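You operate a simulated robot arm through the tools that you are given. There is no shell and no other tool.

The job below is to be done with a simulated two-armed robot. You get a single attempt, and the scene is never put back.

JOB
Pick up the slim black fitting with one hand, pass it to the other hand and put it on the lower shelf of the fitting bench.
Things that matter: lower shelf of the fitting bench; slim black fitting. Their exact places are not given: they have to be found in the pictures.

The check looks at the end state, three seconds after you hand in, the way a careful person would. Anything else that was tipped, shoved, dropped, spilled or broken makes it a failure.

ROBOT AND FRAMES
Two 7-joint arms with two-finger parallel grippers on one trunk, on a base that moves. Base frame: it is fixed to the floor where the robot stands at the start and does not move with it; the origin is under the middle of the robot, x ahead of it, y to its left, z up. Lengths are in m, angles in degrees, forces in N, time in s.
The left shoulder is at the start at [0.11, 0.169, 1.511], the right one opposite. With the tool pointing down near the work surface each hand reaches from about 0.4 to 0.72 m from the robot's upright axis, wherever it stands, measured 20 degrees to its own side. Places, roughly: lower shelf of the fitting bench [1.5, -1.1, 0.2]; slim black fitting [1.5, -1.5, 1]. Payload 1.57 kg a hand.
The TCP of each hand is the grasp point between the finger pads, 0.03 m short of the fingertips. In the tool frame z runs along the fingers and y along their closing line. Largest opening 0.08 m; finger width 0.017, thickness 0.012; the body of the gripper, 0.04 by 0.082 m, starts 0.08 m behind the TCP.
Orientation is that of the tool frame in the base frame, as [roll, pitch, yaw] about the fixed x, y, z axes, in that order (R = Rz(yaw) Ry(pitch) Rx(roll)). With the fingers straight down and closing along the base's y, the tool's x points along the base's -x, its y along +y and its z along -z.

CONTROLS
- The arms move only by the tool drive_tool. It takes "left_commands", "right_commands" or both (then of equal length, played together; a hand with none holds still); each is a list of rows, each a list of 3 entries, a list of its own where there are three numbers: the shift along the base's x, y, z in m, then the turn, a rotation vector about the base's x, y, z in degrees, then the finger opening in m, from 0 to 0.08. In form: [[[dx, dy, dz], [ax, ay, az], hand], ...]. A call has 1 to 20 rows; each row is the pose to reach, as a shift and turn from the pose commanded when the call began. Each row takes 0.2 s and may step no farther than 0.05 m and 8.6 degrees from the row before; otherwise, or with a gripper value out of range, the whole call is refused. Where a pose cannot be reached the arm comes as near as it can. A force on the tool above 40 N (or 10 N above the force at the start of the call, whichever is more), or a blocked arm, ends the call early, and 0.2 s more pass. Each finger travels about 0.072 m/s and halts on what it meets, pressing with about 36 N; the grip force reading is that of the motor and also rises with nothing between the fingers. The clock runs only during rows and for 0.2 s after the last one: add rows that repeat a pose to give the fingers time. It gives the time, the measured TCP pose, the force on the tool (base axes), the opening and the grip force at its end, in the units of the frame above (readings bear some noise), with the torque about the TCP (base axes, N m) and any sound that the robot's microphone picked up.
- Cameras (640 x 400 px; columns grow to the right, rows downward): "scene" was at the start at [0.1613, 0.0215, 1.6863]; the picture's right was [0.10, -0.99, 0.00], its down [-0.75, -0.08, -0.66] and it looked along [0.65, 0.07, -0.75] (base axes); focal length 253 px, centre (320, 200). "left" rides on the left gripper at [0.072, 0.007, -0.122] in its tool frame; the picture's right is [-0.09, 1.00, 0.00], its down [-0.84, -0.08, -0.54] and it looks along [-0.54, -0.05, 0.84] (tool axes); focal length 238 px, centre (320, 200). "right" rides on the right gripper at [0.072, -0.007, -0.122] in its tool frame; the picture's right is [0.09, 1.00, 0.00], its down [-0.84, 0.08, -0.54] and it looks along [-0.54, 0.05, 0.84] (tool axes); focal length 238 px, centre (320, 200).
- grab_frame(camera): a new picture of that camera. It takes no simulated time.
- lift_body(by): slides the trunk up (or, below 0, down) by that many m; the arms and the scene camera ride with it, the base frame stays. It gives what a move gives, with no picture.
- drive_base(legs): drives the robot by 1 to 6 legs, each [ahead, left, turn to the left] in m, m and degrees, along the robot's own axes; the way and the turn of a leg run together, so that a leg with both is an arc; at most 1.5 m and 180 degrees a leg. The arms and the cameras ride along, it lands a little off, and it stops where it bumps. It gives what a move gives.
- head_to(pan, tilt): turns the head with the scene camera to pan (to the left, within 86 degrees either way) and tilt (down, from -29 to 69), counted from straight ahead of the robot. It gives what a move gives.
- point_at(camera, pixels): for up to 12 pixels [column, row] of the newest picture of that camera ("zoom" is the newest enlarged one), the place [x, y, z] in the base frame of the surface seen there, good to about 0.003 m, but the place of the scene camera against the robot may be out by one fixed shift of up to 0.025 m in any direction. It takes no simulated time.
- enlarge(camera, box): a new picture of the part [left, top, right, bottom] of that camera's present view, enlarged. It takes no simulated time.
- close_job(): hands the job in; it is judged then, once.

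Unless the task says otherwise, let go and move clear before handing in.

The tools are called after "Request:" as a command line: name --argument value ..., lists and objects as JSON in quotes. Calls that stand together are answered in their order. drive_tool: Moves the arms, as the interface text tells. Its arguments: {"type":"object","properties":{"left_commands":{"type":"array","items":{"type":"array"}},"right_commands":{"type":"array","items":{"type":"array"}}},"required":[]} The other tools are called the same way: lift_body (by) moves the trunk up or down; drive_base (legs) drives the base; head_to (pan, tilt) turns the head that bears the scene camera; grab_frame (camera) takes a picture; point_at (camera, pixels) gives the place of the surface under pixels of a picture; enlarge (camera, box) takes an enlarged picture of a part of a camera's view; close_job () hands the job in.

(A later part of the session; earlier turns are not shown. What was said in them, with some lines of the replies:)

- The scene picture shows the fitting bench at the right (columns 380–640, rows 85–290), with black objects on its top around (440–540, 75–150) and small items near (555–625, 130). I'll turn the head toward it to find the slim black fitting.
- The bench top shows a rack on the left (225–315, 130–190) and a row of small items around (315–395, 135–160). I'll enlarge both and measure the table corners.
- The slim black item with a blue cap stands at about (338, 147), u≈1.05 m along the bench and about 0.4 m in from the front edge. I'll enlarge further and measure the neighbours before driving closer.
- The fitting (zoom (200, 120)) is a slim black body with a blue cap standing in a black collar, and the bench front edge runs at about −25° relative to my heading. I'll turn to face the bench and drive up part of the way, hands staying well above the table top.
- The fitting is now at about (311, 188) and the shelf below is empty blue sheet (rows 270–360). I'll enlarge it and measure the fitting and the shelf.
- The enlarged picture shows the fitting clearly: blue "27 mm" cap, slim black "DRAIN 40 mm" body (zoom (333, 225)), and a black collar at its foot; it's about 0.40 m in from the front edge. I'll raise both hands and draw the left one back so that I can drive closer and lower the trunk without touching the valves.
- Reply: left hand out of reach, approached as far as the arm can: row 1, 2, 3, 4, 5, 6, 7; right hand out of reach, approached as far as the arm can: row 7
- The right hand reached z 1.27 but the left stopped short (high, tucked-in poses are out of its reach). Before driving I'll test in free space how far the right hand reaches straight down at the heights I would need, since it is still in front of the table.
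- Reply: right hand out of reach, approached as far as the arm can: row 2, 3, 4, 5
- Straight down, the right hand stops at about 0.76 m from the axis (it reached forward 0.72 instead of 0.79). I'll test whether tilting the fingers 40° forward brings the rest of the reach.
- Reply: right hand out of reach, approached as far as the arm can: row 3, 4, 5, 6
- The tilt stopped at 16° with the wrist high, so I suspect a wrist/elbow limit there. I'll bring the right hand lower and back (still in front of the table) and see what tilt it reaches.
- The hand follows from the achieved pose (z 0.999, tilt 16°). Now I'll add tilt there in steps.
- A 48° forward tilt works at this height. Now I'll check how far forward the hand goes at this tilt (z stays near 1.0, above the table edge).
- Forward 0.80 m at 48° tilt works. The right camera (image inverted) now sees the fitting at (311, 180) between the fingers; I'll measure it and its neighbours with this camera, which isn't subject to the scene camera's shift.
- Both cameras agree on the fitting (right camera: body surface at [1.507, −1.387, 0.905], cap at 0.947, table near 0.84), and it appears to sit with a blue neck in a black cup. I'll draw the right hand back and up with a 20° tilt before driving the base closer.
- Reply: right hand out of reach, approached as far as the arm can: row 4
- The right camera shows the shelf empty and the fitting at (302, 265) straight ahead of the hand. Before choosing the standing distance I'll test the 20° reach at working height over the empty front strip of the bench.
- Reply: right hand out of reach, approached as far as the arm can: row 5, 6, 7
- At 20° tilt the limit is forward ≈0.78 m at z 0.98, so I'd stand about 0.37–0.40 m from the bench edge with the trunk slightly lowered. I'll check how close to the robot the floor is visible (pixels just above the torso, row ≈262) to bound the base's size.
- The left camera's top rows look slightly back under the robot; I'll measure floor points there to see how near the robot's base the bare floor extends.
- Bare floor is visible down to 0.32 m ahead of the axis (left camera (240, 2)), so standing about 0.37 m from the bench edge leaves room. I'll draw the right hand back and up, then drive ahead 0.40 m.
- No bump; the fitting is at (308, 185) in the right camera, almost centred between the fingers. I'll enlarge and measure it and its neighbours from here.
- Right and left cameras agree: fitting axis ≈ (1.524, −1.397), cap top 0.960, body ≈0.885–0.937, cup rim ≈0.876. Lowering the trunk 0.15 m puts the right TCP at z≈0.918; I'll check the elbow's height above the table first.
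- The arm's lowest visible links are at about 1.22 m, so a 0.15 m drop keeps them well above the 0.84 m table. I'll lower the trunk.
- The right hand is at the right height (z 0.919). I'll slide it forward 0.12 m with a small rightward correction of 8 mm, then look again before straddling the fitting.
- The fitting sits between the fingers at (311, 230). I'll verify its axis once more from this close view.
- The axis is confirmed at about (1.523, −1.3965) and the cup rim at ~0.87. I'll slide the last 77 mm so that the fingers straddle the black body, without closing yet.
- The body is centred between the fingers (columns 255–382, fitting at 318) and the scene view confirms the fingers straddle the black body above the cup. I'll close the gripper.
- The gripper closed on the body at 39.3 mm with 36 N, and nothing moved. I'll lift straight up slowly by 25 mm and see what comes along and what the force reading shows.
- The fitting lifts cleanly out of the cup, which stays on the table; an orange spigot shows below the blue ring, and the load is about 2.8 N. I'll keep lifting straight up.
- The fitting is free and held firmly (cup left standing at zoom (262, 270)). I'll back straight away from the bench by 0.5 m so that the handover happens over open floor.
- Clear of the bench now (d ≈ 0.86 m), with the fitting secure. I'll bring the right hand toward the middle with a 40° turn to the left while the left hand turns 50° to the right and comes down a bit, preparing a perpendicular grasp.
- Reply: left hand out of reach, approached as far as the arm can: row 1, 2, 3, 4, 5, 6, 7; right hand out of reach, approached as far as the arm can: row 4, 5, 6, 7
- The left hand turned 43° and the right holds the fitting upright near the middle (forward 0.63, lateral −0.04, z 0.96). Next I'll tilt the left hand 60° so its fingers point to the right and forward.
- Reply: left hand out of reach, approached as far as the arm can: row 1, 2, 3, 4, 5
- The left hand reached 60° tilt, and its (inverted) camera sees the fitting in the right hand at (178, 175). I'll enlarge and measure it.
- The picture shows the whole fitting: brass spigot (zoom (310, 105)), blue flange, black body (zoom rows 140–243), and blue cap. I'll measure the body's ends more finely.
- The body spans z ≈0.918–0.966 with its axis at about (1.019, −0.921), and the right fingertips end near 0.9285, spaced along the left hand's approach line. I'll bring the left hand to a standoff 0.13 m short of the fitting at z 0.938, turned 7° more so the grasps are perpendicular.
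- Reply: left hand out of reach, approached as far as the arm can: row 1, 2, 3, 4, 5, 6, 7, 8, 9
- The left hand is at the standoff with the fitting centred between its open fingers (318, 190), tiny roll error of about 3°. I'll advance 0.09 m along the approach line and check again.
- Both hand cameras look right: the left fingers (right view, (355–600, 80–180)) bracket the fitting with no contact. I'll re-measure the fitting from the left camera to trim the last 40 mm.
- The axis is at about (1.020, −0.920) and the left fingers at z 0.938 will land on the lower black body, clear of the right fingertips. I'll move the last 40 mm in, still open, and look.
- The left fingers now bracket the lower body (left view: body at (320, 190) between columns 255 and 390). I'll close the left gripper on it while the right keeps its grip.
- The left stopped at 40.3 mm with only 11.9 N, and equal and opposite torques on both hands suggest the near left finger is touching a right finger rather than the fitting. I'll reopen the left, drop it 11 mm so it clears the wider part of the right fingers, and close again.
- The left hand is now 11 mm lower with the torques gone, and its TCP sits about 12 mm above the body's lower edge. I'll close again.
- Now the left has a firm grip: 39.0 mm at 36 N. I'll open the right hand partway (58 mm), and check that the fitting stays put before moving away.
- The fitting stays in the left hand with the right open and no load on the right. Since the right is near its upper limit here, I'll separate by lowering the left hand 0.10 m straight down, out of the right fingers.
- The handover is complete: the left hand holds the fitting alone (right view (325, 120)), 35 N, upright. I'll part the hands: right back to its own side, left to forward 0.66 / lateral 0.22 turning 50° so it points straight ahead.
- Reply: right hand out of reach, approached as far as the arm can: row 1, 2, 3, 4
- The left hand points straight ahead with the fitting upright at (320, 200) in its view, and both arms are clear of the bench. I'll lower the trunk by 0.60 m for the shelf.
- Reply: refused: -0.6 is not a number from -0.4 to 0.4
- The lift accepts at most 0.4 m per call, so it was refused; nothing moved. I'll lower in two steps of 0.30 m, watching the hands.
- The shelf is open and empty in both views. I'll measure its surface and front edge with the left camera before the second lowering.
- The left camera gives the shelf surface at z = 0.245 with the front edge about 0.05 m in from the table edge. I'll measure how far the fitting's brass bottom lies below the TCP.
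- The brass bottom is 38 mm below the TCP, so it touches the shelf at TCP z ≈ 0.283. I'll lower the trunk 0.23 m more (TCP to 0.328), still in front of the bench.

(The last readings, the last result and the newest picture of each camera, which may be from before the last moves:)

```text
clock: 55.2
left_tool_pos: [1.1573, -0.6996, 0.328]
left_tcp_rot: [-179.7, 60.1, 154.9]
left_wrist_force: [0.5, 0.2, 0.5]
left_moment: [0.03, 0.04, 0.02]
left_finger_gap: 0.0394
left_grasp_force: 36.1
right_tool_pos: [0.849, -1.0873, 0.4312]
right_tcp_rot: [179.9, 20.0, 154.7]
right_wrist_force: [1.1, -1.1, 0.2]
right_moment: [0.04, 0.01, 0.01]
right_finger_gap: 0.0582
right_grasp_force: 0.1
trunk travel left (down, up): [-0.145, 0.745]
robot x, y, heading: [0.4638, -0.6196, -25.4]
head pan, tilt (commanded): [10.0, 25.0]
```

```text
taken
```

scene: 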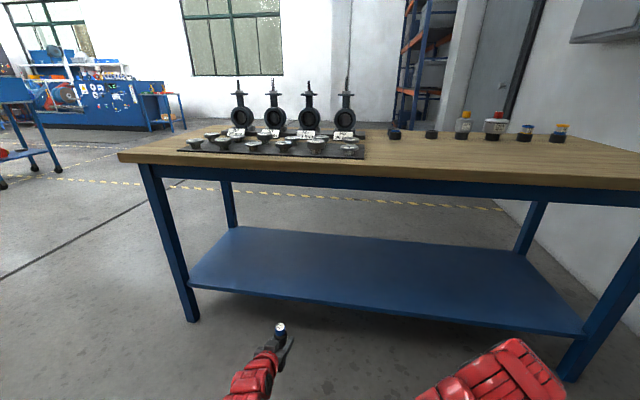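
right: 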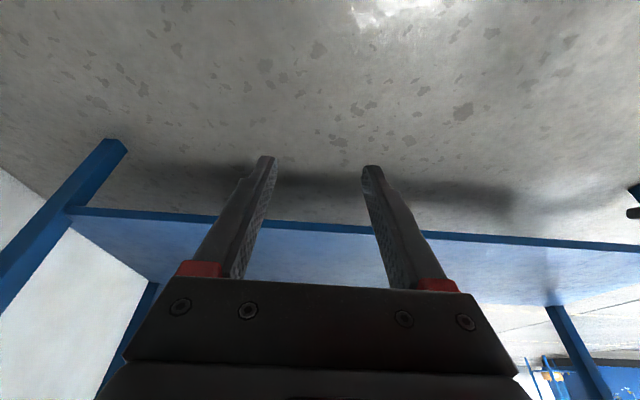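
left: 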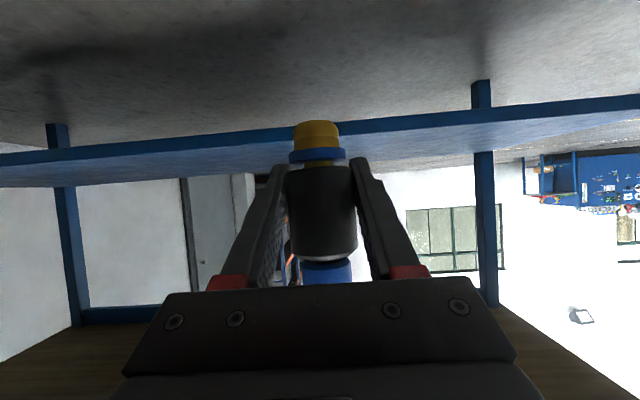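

The TCP is at z 0.328, so the fitting's bottom (0.290) clears the shelf by 45 mm. I'll drive ahead 0.27 m, which puts the fitting just over the shelf's front edge.

Request:
drive_base --legs '[[0.27, 0, 0]]'

Request:
grab_frame --camera "scene"

Request:
grab_frame --camera "left"

Request:
grab_frame --camera "right"

```text
clock: 57.1
left_tool_pos: [1.404, -0.8143, 0.3286]
left_tcp_rot: [-179.8, 60.1, 155.0]
left_wrist_force: [-0.5, 0.3, -0.1]
left_moment: [0.0, -0.04, -0.02]
left_finger_gap: 0.0394
left_grasp_force: 35.5
right_tool_pos: [1.0966, -1.2026, 0.4308]
right_tcp_rot: [180.0, 20.0, 154.8]
right_wrist_force: [-0.1, 0.2, -0.1]
right_moment: [-0.02, -0.03, -0.01]
right_finger_gap: 0.058
right_grasp_force: 0.1
trunk travel left (down, up): [-0.145, 0.745]
robot x, y, heading: [0.711, -0.7374, -25.1]
head pan, tilt (commanded): [10.0, 25.0]
```

```text
taken
```

scene: 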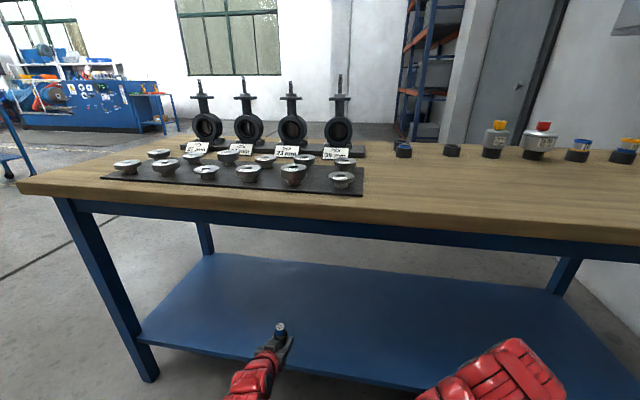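

```text
taken
```

left: 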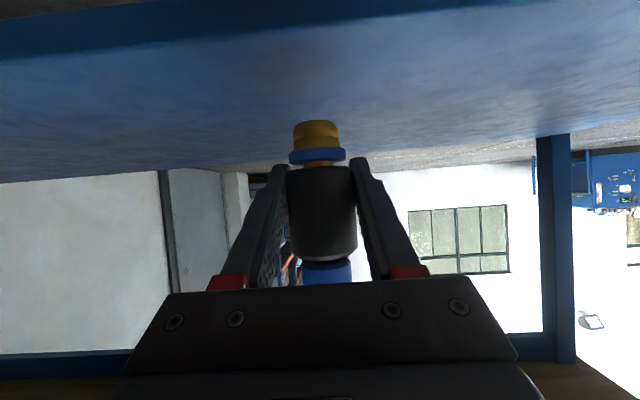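

```text
taken
```

right: 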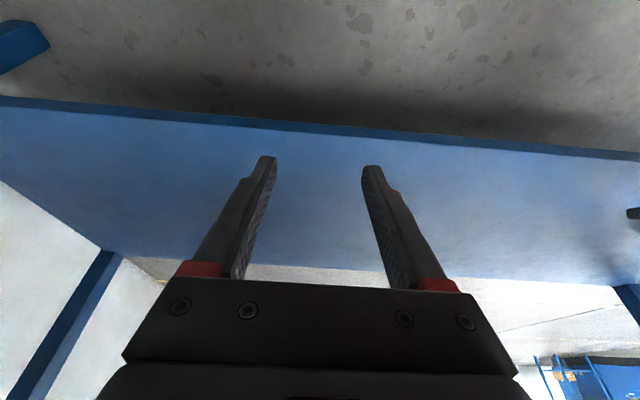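

The fitting is over the shelf's edge (v ≈ 0.06) with clear space all around. I'll extend the left hand 0.14 m further in at the same height.

Request:
drive_tool --left_commands '[[[0.0317, -0.0149, 0], [0, 0, 0], 0.02], [[0.0634, -0.0297, 0], [0, 0, 0], 0.02], [[0.0951, -0.0446, 0], [0, 0, 0], 0.02], [[0.1268, -0.0594, 0], [0, 0, 0], 0.02], [[0.1268, -0.0594, 0], [0, 0, 0], 0.02]]'

Request:
grab_frame --camera "left"

Request:
grab_frame --camera "scene"

```text
clock: 58.3
left_tool_pos: [1.5321, -0.8739, 0.327]
left_tcp_rot: [-179.7, 60.0, 155.0]
left_wrist_force: [0.2, -0.1, 0.3]
left_moment: [-0.02, 0.0, -0.03]
left_finger_gap: 0.0393
left_grasp_force: 35.7
right_tool_pos: [1.0964, -1.2026, 0.4322]
right_tcp_rot: [180.0, 20.0, 154.9]
right_wrist_force: [0.7, 0.4, 0.1]
right_moment: [-0.02, -0.01, 0.01]
right_finger_gap: 0.0582
right_grasp_force: 0.2
trunk travel left (down, up): [-0.145, 0.745]
robot x, y, heading: [0.7099, -0.7332, -25.1]
head pan, tilt (commanded): [10.0, 25.0]
```

```text
taken
```

left: 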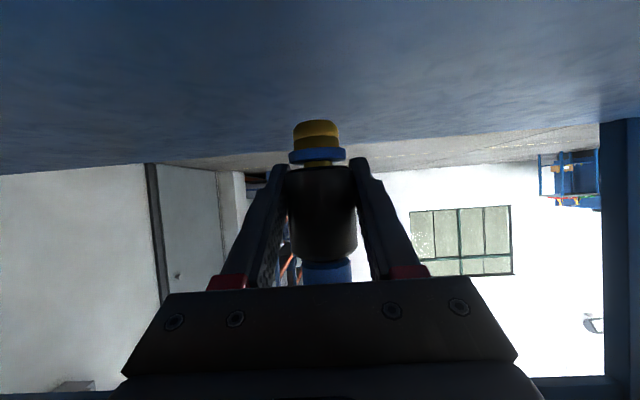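

```text
taken
```

scene: 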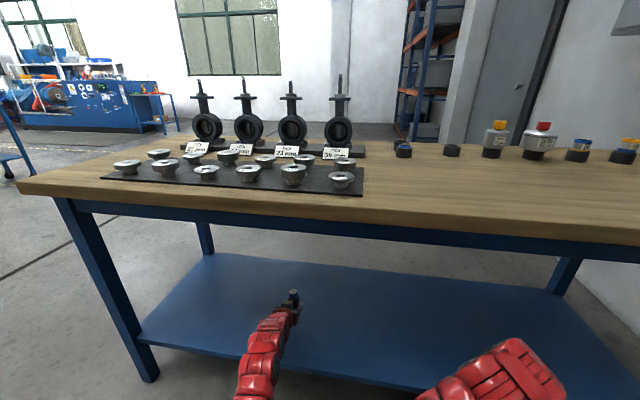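

The fitting is about 0.2 m in over the shelf, upright. I'll measure the shelf height right under it from this view.

Request:
point_at --camera "left" --pixels '[[316, 30], [316, 60], [316, 80], [316, 100], [250, 80], [380, 80], [316, 121], [316, 124], [200, 100], [440, 100]]'

Request:
enlarge --camera "scene" --box '[240, 270, 350, 340]'

```text
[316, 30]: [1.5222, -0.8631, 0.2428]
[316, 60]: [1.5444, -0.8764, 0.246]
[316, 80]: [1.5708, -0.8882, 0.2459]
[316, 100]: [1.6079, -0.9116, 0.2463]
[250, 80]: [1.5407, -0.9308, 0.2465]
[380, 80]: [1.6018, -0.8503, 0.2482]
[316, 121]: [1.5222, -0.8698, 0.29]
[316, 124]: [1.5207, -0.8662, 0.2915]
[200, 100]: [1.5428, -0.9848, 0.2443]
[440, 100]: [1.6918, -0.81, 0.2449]
```

```text
5.71 times, centred on (295, 305) of scene
```

zoom: 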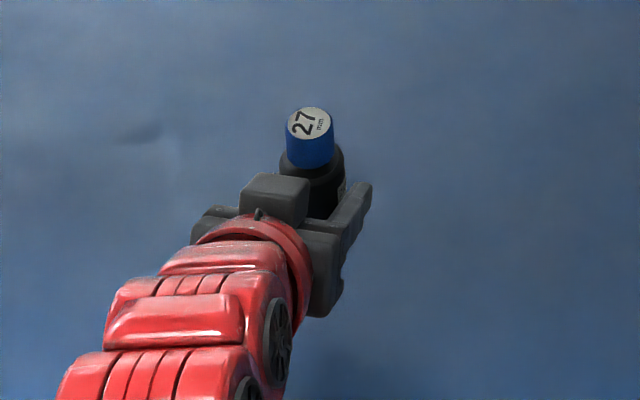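

The shelf lies at 0.2455 under the fitting and the brass bottom at about 0.289, a gap of some 43 mm. I'll lower 36 mm first, then feel for contact.

Request:
drive_tool --left_commands '[[[0, 0, -0.012], [0, 0, 0], 0.02], [[0, 0, -0.024], [0, 0, 0], 0.02], [[0, 0, -0.036], [0, 0, 0], 0.02], [[0, 0, -0.036], [0, 0, 0], 0.02]]'

Request:
grab_frame --camera "left"

```text
clock: 59.3
left_tool_pos: [1.5316, -0.8738, 0.2921]
left_tcp_rot: [-179.7, 60.1, 155.0]
left_wrist_force: [-0.2, -0.6, -0.3]
left_moment: [-0.01, -0.01, 0.01]
left_finger_gap: 0.0392
left_grasp_force: 36.4
right_tool_pos: [1.0955, -1.2043, 0.4312]
right_tcp_rot: [-179.9, 20.0, 154.9]
right_wrist_force: [0.2, -0.7, 0.1]
right_moment: [-0.01, -0.02, -0.02]
right_finger_gap: 0.058
right_grasp_force: 0.1
trunk travel left (down, up): [-0.145, 0.745]
robot x, y, heading: [0.711, -0.7336, -25.3]
head pan, tilt (commanded): [10.0, 25.0]
```

```text
taken
```

left: 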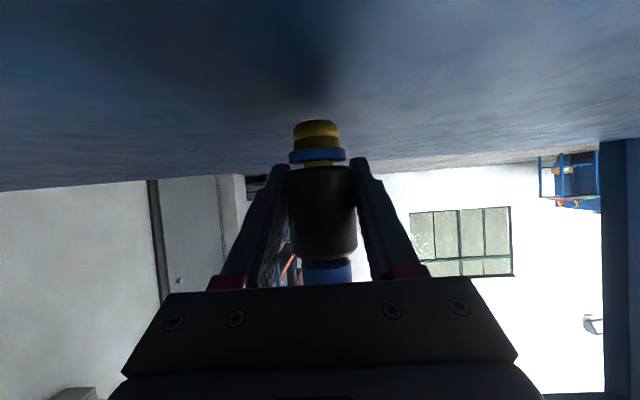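

No contact yet at TCP z 0.292 (force near zero). I'll lower another 6 mm gently.

Request:
drive_tool --left_commands '[[[0, 0, -0.003], [0, 0, 0], 0.02], [[0, 0, -0.006], [0, 0, 0], 0.02], [[0, 0, -0.006], [0, 0, 0], 0.02]]'

```text
clock: 60.1
left_tool_pos: [1.5313, -0.874, 0.2872]
left_tcp_rot: [-179.8, 60.1, 155.0]
left_wrist_force: [0.1, 0.2, -0.4]
left_moment: [0.0, -0.03, -0.05]
left_finger_gap: 0.0394
left_grasp_force: 35.2
right_tool_pos: [1.0975, -1.2022, 0.4302]
right_tcp_rot: [-179.9, 19.9, 154.9]
right_wrist_force: [-0.2, 0.2, -0.2]
right_moment: [0.01, -0.02, 0.0]
right_finger_gap: 0.0581
right_grasp_force: 0.0
trunk travel left (down, up): [-0.145, 0.745]
robot x, y, heading: [0.7123, -0.7354, -25.2]
head pan, tilt (commanded): [10.0, 25.0]
```

Still free at 0.287. I'll go down in 2 mm steps and watch the force.

Request:
drive_tool --left_commands '[[[0, 0, -0.001], [0, 0, 0], 0.02], [[0, 0, -0.002], [0, 0, 0], 0.02], [[0, 0, -0.002], [0, 0, 0], 0.02]]'

Request:
enlarge --camera "left" --box '[256, 60, 384, 140]'

```text
clock: 60.9
left_tool_pos: [1.5309, -0.8729, 0.2849]
left_tcp_rot: [-179.8, 60.1, 155.0]
left_wrist_force: [0.4, -0.9, -0.6]
left_moment: [0.01, -0.04, 0.0]
left_finger_gap: 0.0392
left_grasp_force: 36.0
right_tool_pos: [1.0958, -1.2042, 0.4303]
right_tcp_rot: [-179.9, 20.0, 155.0]
right_wrist_force: [0.4, -0.1, 0.0]
right_moment: [-0.02, 0.01, -0.01]
right_finger_gap: 0.0577
right_grasp_force: 0.0
trunk travel left (down, up): [-0.145, 0.745]
robot x, y, heading: [0.711, -0.7307, -25.1]
head pan, tilt (commanded): [10.0, 25.0]
```

```text
5.00 times, centred on (320, 100) of left
```

zoom: 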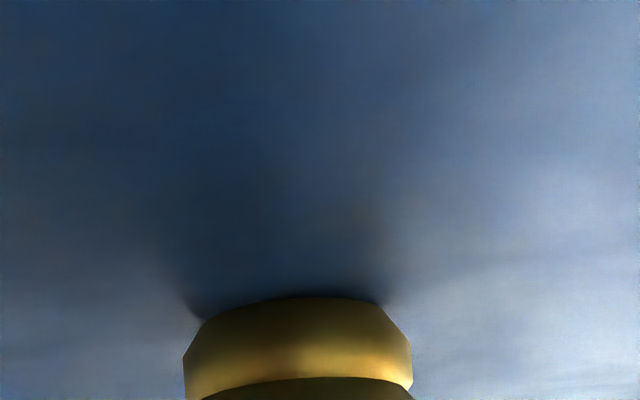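

The shadow closes in on the brass foot (zoom (290, 300)): contact is near, force still small. Another 2 mm down.

Request:
drive_tool --left_commands '[[[0, 0, -0.001], [0, 0, 0], 0.02], [[0, 0, -0.002], [0, 0, 0], 0.02], [[0, 0, -0.002], [0, 0, 0], 0.02]]'

Request:
enlarge --camera "left" --box '[256, 60, 384, 140]'

```text
clock: 61.7
left_tool_pos: [1.5316, -0.8731, 0.2838]
left_tcp_rot: [-179.9, 60.2, 155.0]
left_wrist_force: [1.3, 0.2, 3.3]
left_moment: [0.0, -0.04, 0.01]
left_finger_gap: 0.0394
left_grasp_force: 35.6
right_tool_pos: [1.0965, -1.2019, 0.4313]
right_tcp_rot: [-180.0, 19.9, 154.9]
right_wrist_force: [-0.1, 0.1, -0.6]
right_moment: [-0.01, -0.01, 0.0]
right_finger_gap: 0.0579
right_grasp_force: 0.1
trunk travel left (down, up): [-0.145, 0.745]
robot x, y, heading: [0.7081, -0.7371, -25.0]
head pan, tilt (commanded): [10.0, 25.0]
```

```text
5.00 times, centred on (320, 100) of left
```

zoom: 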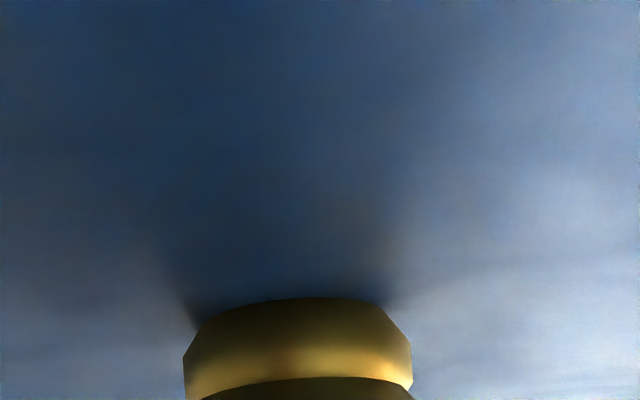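

Upward force of 3.3 N: the fitting's foot is on the shelf, standing upright. I'll open the fingers slowly and symmetrically.

Request:
drive_tool --left_commands '[[[0, 0, 0], [0, 0, 0], 0.038], [[0, 0, 0], [0, 0, 0], 0.04], [[0, 0, 0], [0, 0, 0], 0.042], [[0, 0, 0], [0, 0, 0], 0.045], [[0, 0, 0], [0, 0, 0], 0.05], [[0, 0, 0], [0, 0, 0], 0.056], [[0, 0, 0], [0, 0, 0], 0.064], [[0, 0, 0], [0, 0, 0], 0.072], [[0, 0, 0], [0, 0, 0], 0.078], [[0, 0, 0], [0, 0, 0], 0.078]]'

Request:
grab_frame --camera "left"

Request:
enlarge --camera "scene" --box '[240, 270, 350, 340]'

```text
clock: 63.9
left_tool_pos: [1.5314, -0.8729, 0.2836]
left_tcp_rot: [-179.6, 60.1, 155.0]
left_wrist_force: [0.3, 0.5, -0.2]
left_moment: [0.01, 0.0, 0.02]
left_finger_gap: 0.078
left_grasp_force: 0.1
right_tool_pos: [1.0967, -1.2038, 0.4315]
right_tcp_rot: [180.0, 20.0, 154.9]
right_wrist_force: [0.0, 0.1, -0.9]
right_moment: [0.0, 0.0, 0.01]
right_finger_gap: 0.058
right_grasp_force: 0.1
trunk travel left (down, up): [-0.145, 0.745]
robot x, y, heading: [0.7097, -0.7348, -25.2]
head pan, tilt (commanded): [10.0, 25.0]
```

```text
taken
```

left: 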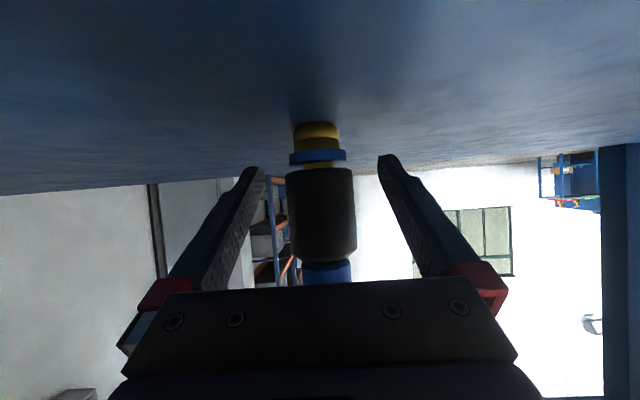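

```text
5.71 times, centred on (295, 305) of scene
```

zoom: 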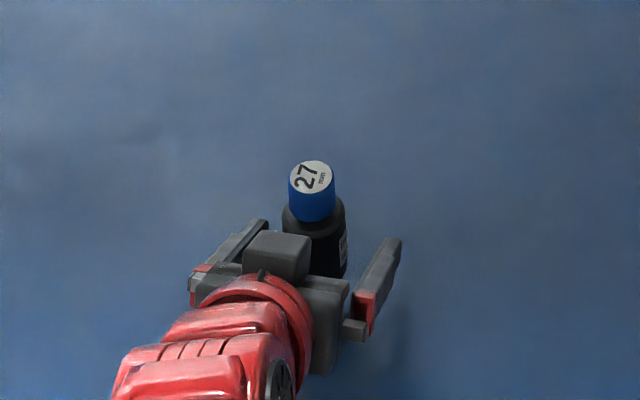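

The fitting stands by itself on the shelf between the open fingers (left view (320, 200), scene zoom (315, 210)). I'll withdraw the left hand straight back.

Request:
drive_tool --left_commands '[[[-0.0272, 0.0127, 0.001], [0, 0, 0], 0.078], [[-0.0634, 0.0297, 0.003], [0, 0, 0], 0.078], [[-0.0996, 0.0466, 0.008], [0, 0, 0], 0.078], [[-0.1358, 0.0636, 0.015], [0, 0, 0], 0.078], [[-0.163, 0.0763, 0.025], [0, 0, 0], 0.078], [[-0.163, 0.0763, 0.025], [0, 0, 0], 0.078]]'

Request:
grab_frame --camera "left"

Request:
grab_frame --camera "scene"

```text
clock: 65.3
left_tool_pos: [1.3708, -0.7963, 0.3071]
left_tcp_rot: [-179.7, 60.1, 155.0]
left_wrist_force: [0.1, 0.4, 0.1]
left_moment: [-0.01, -0.02, 0.01]
left_finger_gap: 0.078
left_grasp_force: 0.1
right_tool_pos: [1.0975, -1.2027, 0.4295]
right_tcp_rot: [-179.9, 19.7, 154.9]
right_wrist_force: [-0.3, -0.2, 0.3]
right_moment: [-0.01, -0.02, -0.04]
right_finger_gap: 0.0582
right_grasp_force: 0.0
trunk travel left (down, up): [-0.145, 0.745]
robot x, y, heading: [0.7105, -0.7371, -25.2]
head pan, tilt (commanded): [10.0, 25.0]
```

```text
taken
```

left: 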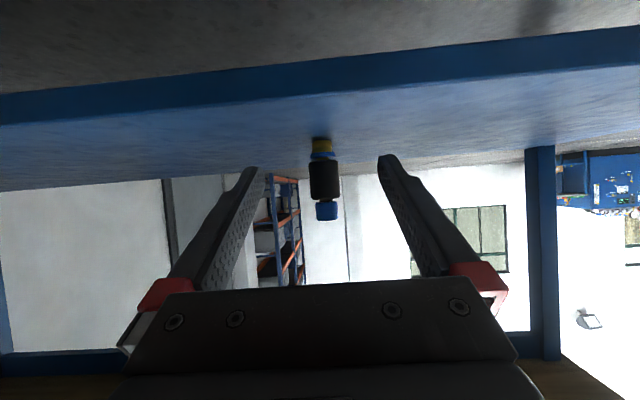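

```text
taken
```

scene: 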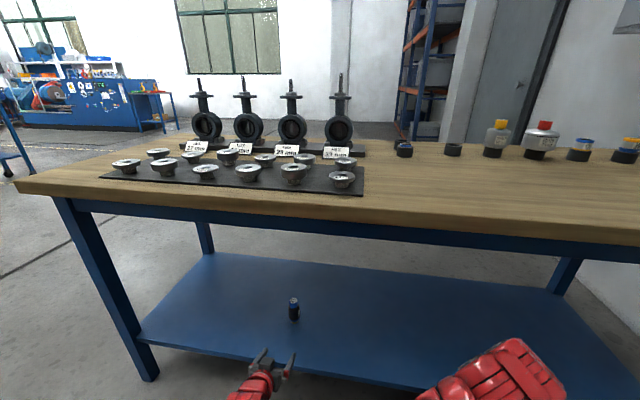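

The fitting stands upright on the lower shelf (scene (293, 308)), and the hand is clear of it. I'll back the base away 0.35 m and take a final look at the whole bench.

Request:
drive_base --legs '[[-0.35, 0, 0]]'

Request:
grab_frame --camera "scene"

Request:
enlarge --camera "scene" --box '[220, 230, 360, 318]'

Request:
enlarge --camera "scene" --box '[340, 90, 600, 252]'

```text
clock: 67.6
left_tool_pos: [1.0554, -0.6507, 0.3036]
left_tcp_rot: [-179.5, 59.8, 155.2]
left_wrist_force: [-0.1, 0.4, 0.2]
left_moment: [0.01, 0.0, 0.05]
left_finger_gap: 0.078
left_grasp_force: 0.1
right_tool_pos: [0.7827, -1.0551, 0.429]
right_tcp_rot: [-179.7, 19.7, 154.8]
right_wrist_force: [-0.5, 0.4, 0.4]
right_moment: [-0.01, 0.01, -0.02]
right_finger_gap: 0.0579
right_grasp_force: 0.0
trunk travel left (down, up): [-0.145, 0.745]
robot x, y, heading: [0.3956, -0.5875, -25.1]
head pan, tilt (commanded): [10.0, 25.0]
```

```text
taken
```

scene: 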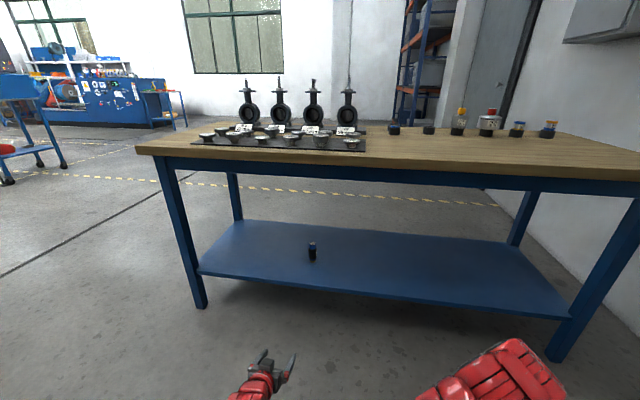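

```text
4.55 times, centred on (290, 274) of scene
```

zoom: 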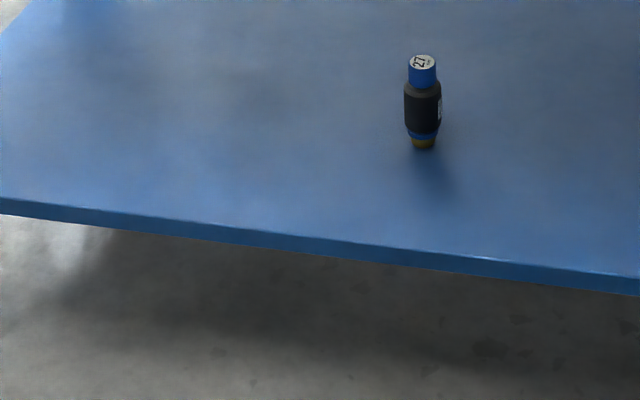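

```text
2.46 times, centred on (470, 171) of scene
```

zoom: 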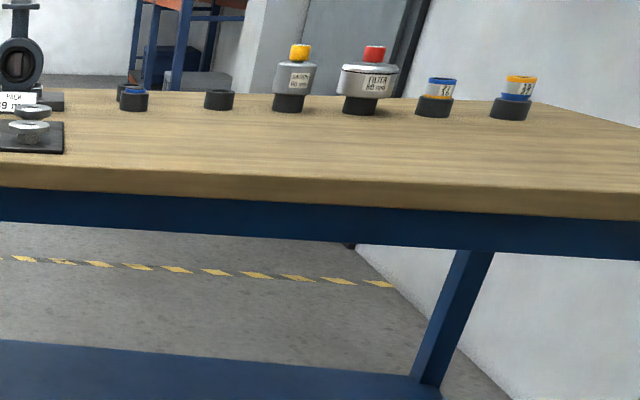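

The fitting stands upright on the lower shelf (zoom (423, 105)). Everything else on the bench is where it was, the empty cup included, and both hands are open and well clear. I'll hand the job in.

Request:
close_job

```text
The job is handed in.
```

The slim black fitting (the "DRAIN 40 mm" one with the blue cap) is now standing upright on the lower shelf of the fitting bench. I've handed the job in, but no verdict on it has come back.

- **Pick-up:** The right hand lifted it straight up out of its black cup. The cup stayed where it was on the bench top.
- **Handover:** The left hand took the fitting in front of the bench, clear of everything else. Its first grip was weak, most likely because it was touching a right finger. I lowered it by 11 mm and it then held firmly before the right hand let go.
- **Placement:** The left hand set it about 0.2 m in from the bench's front edge, near the middle of the shelf's left half. I lowered it until it touched, then let go slowly.

In the final pictures nothing else on the bench had visibly moved. Both hands are open and the robot has backed away from the bench.
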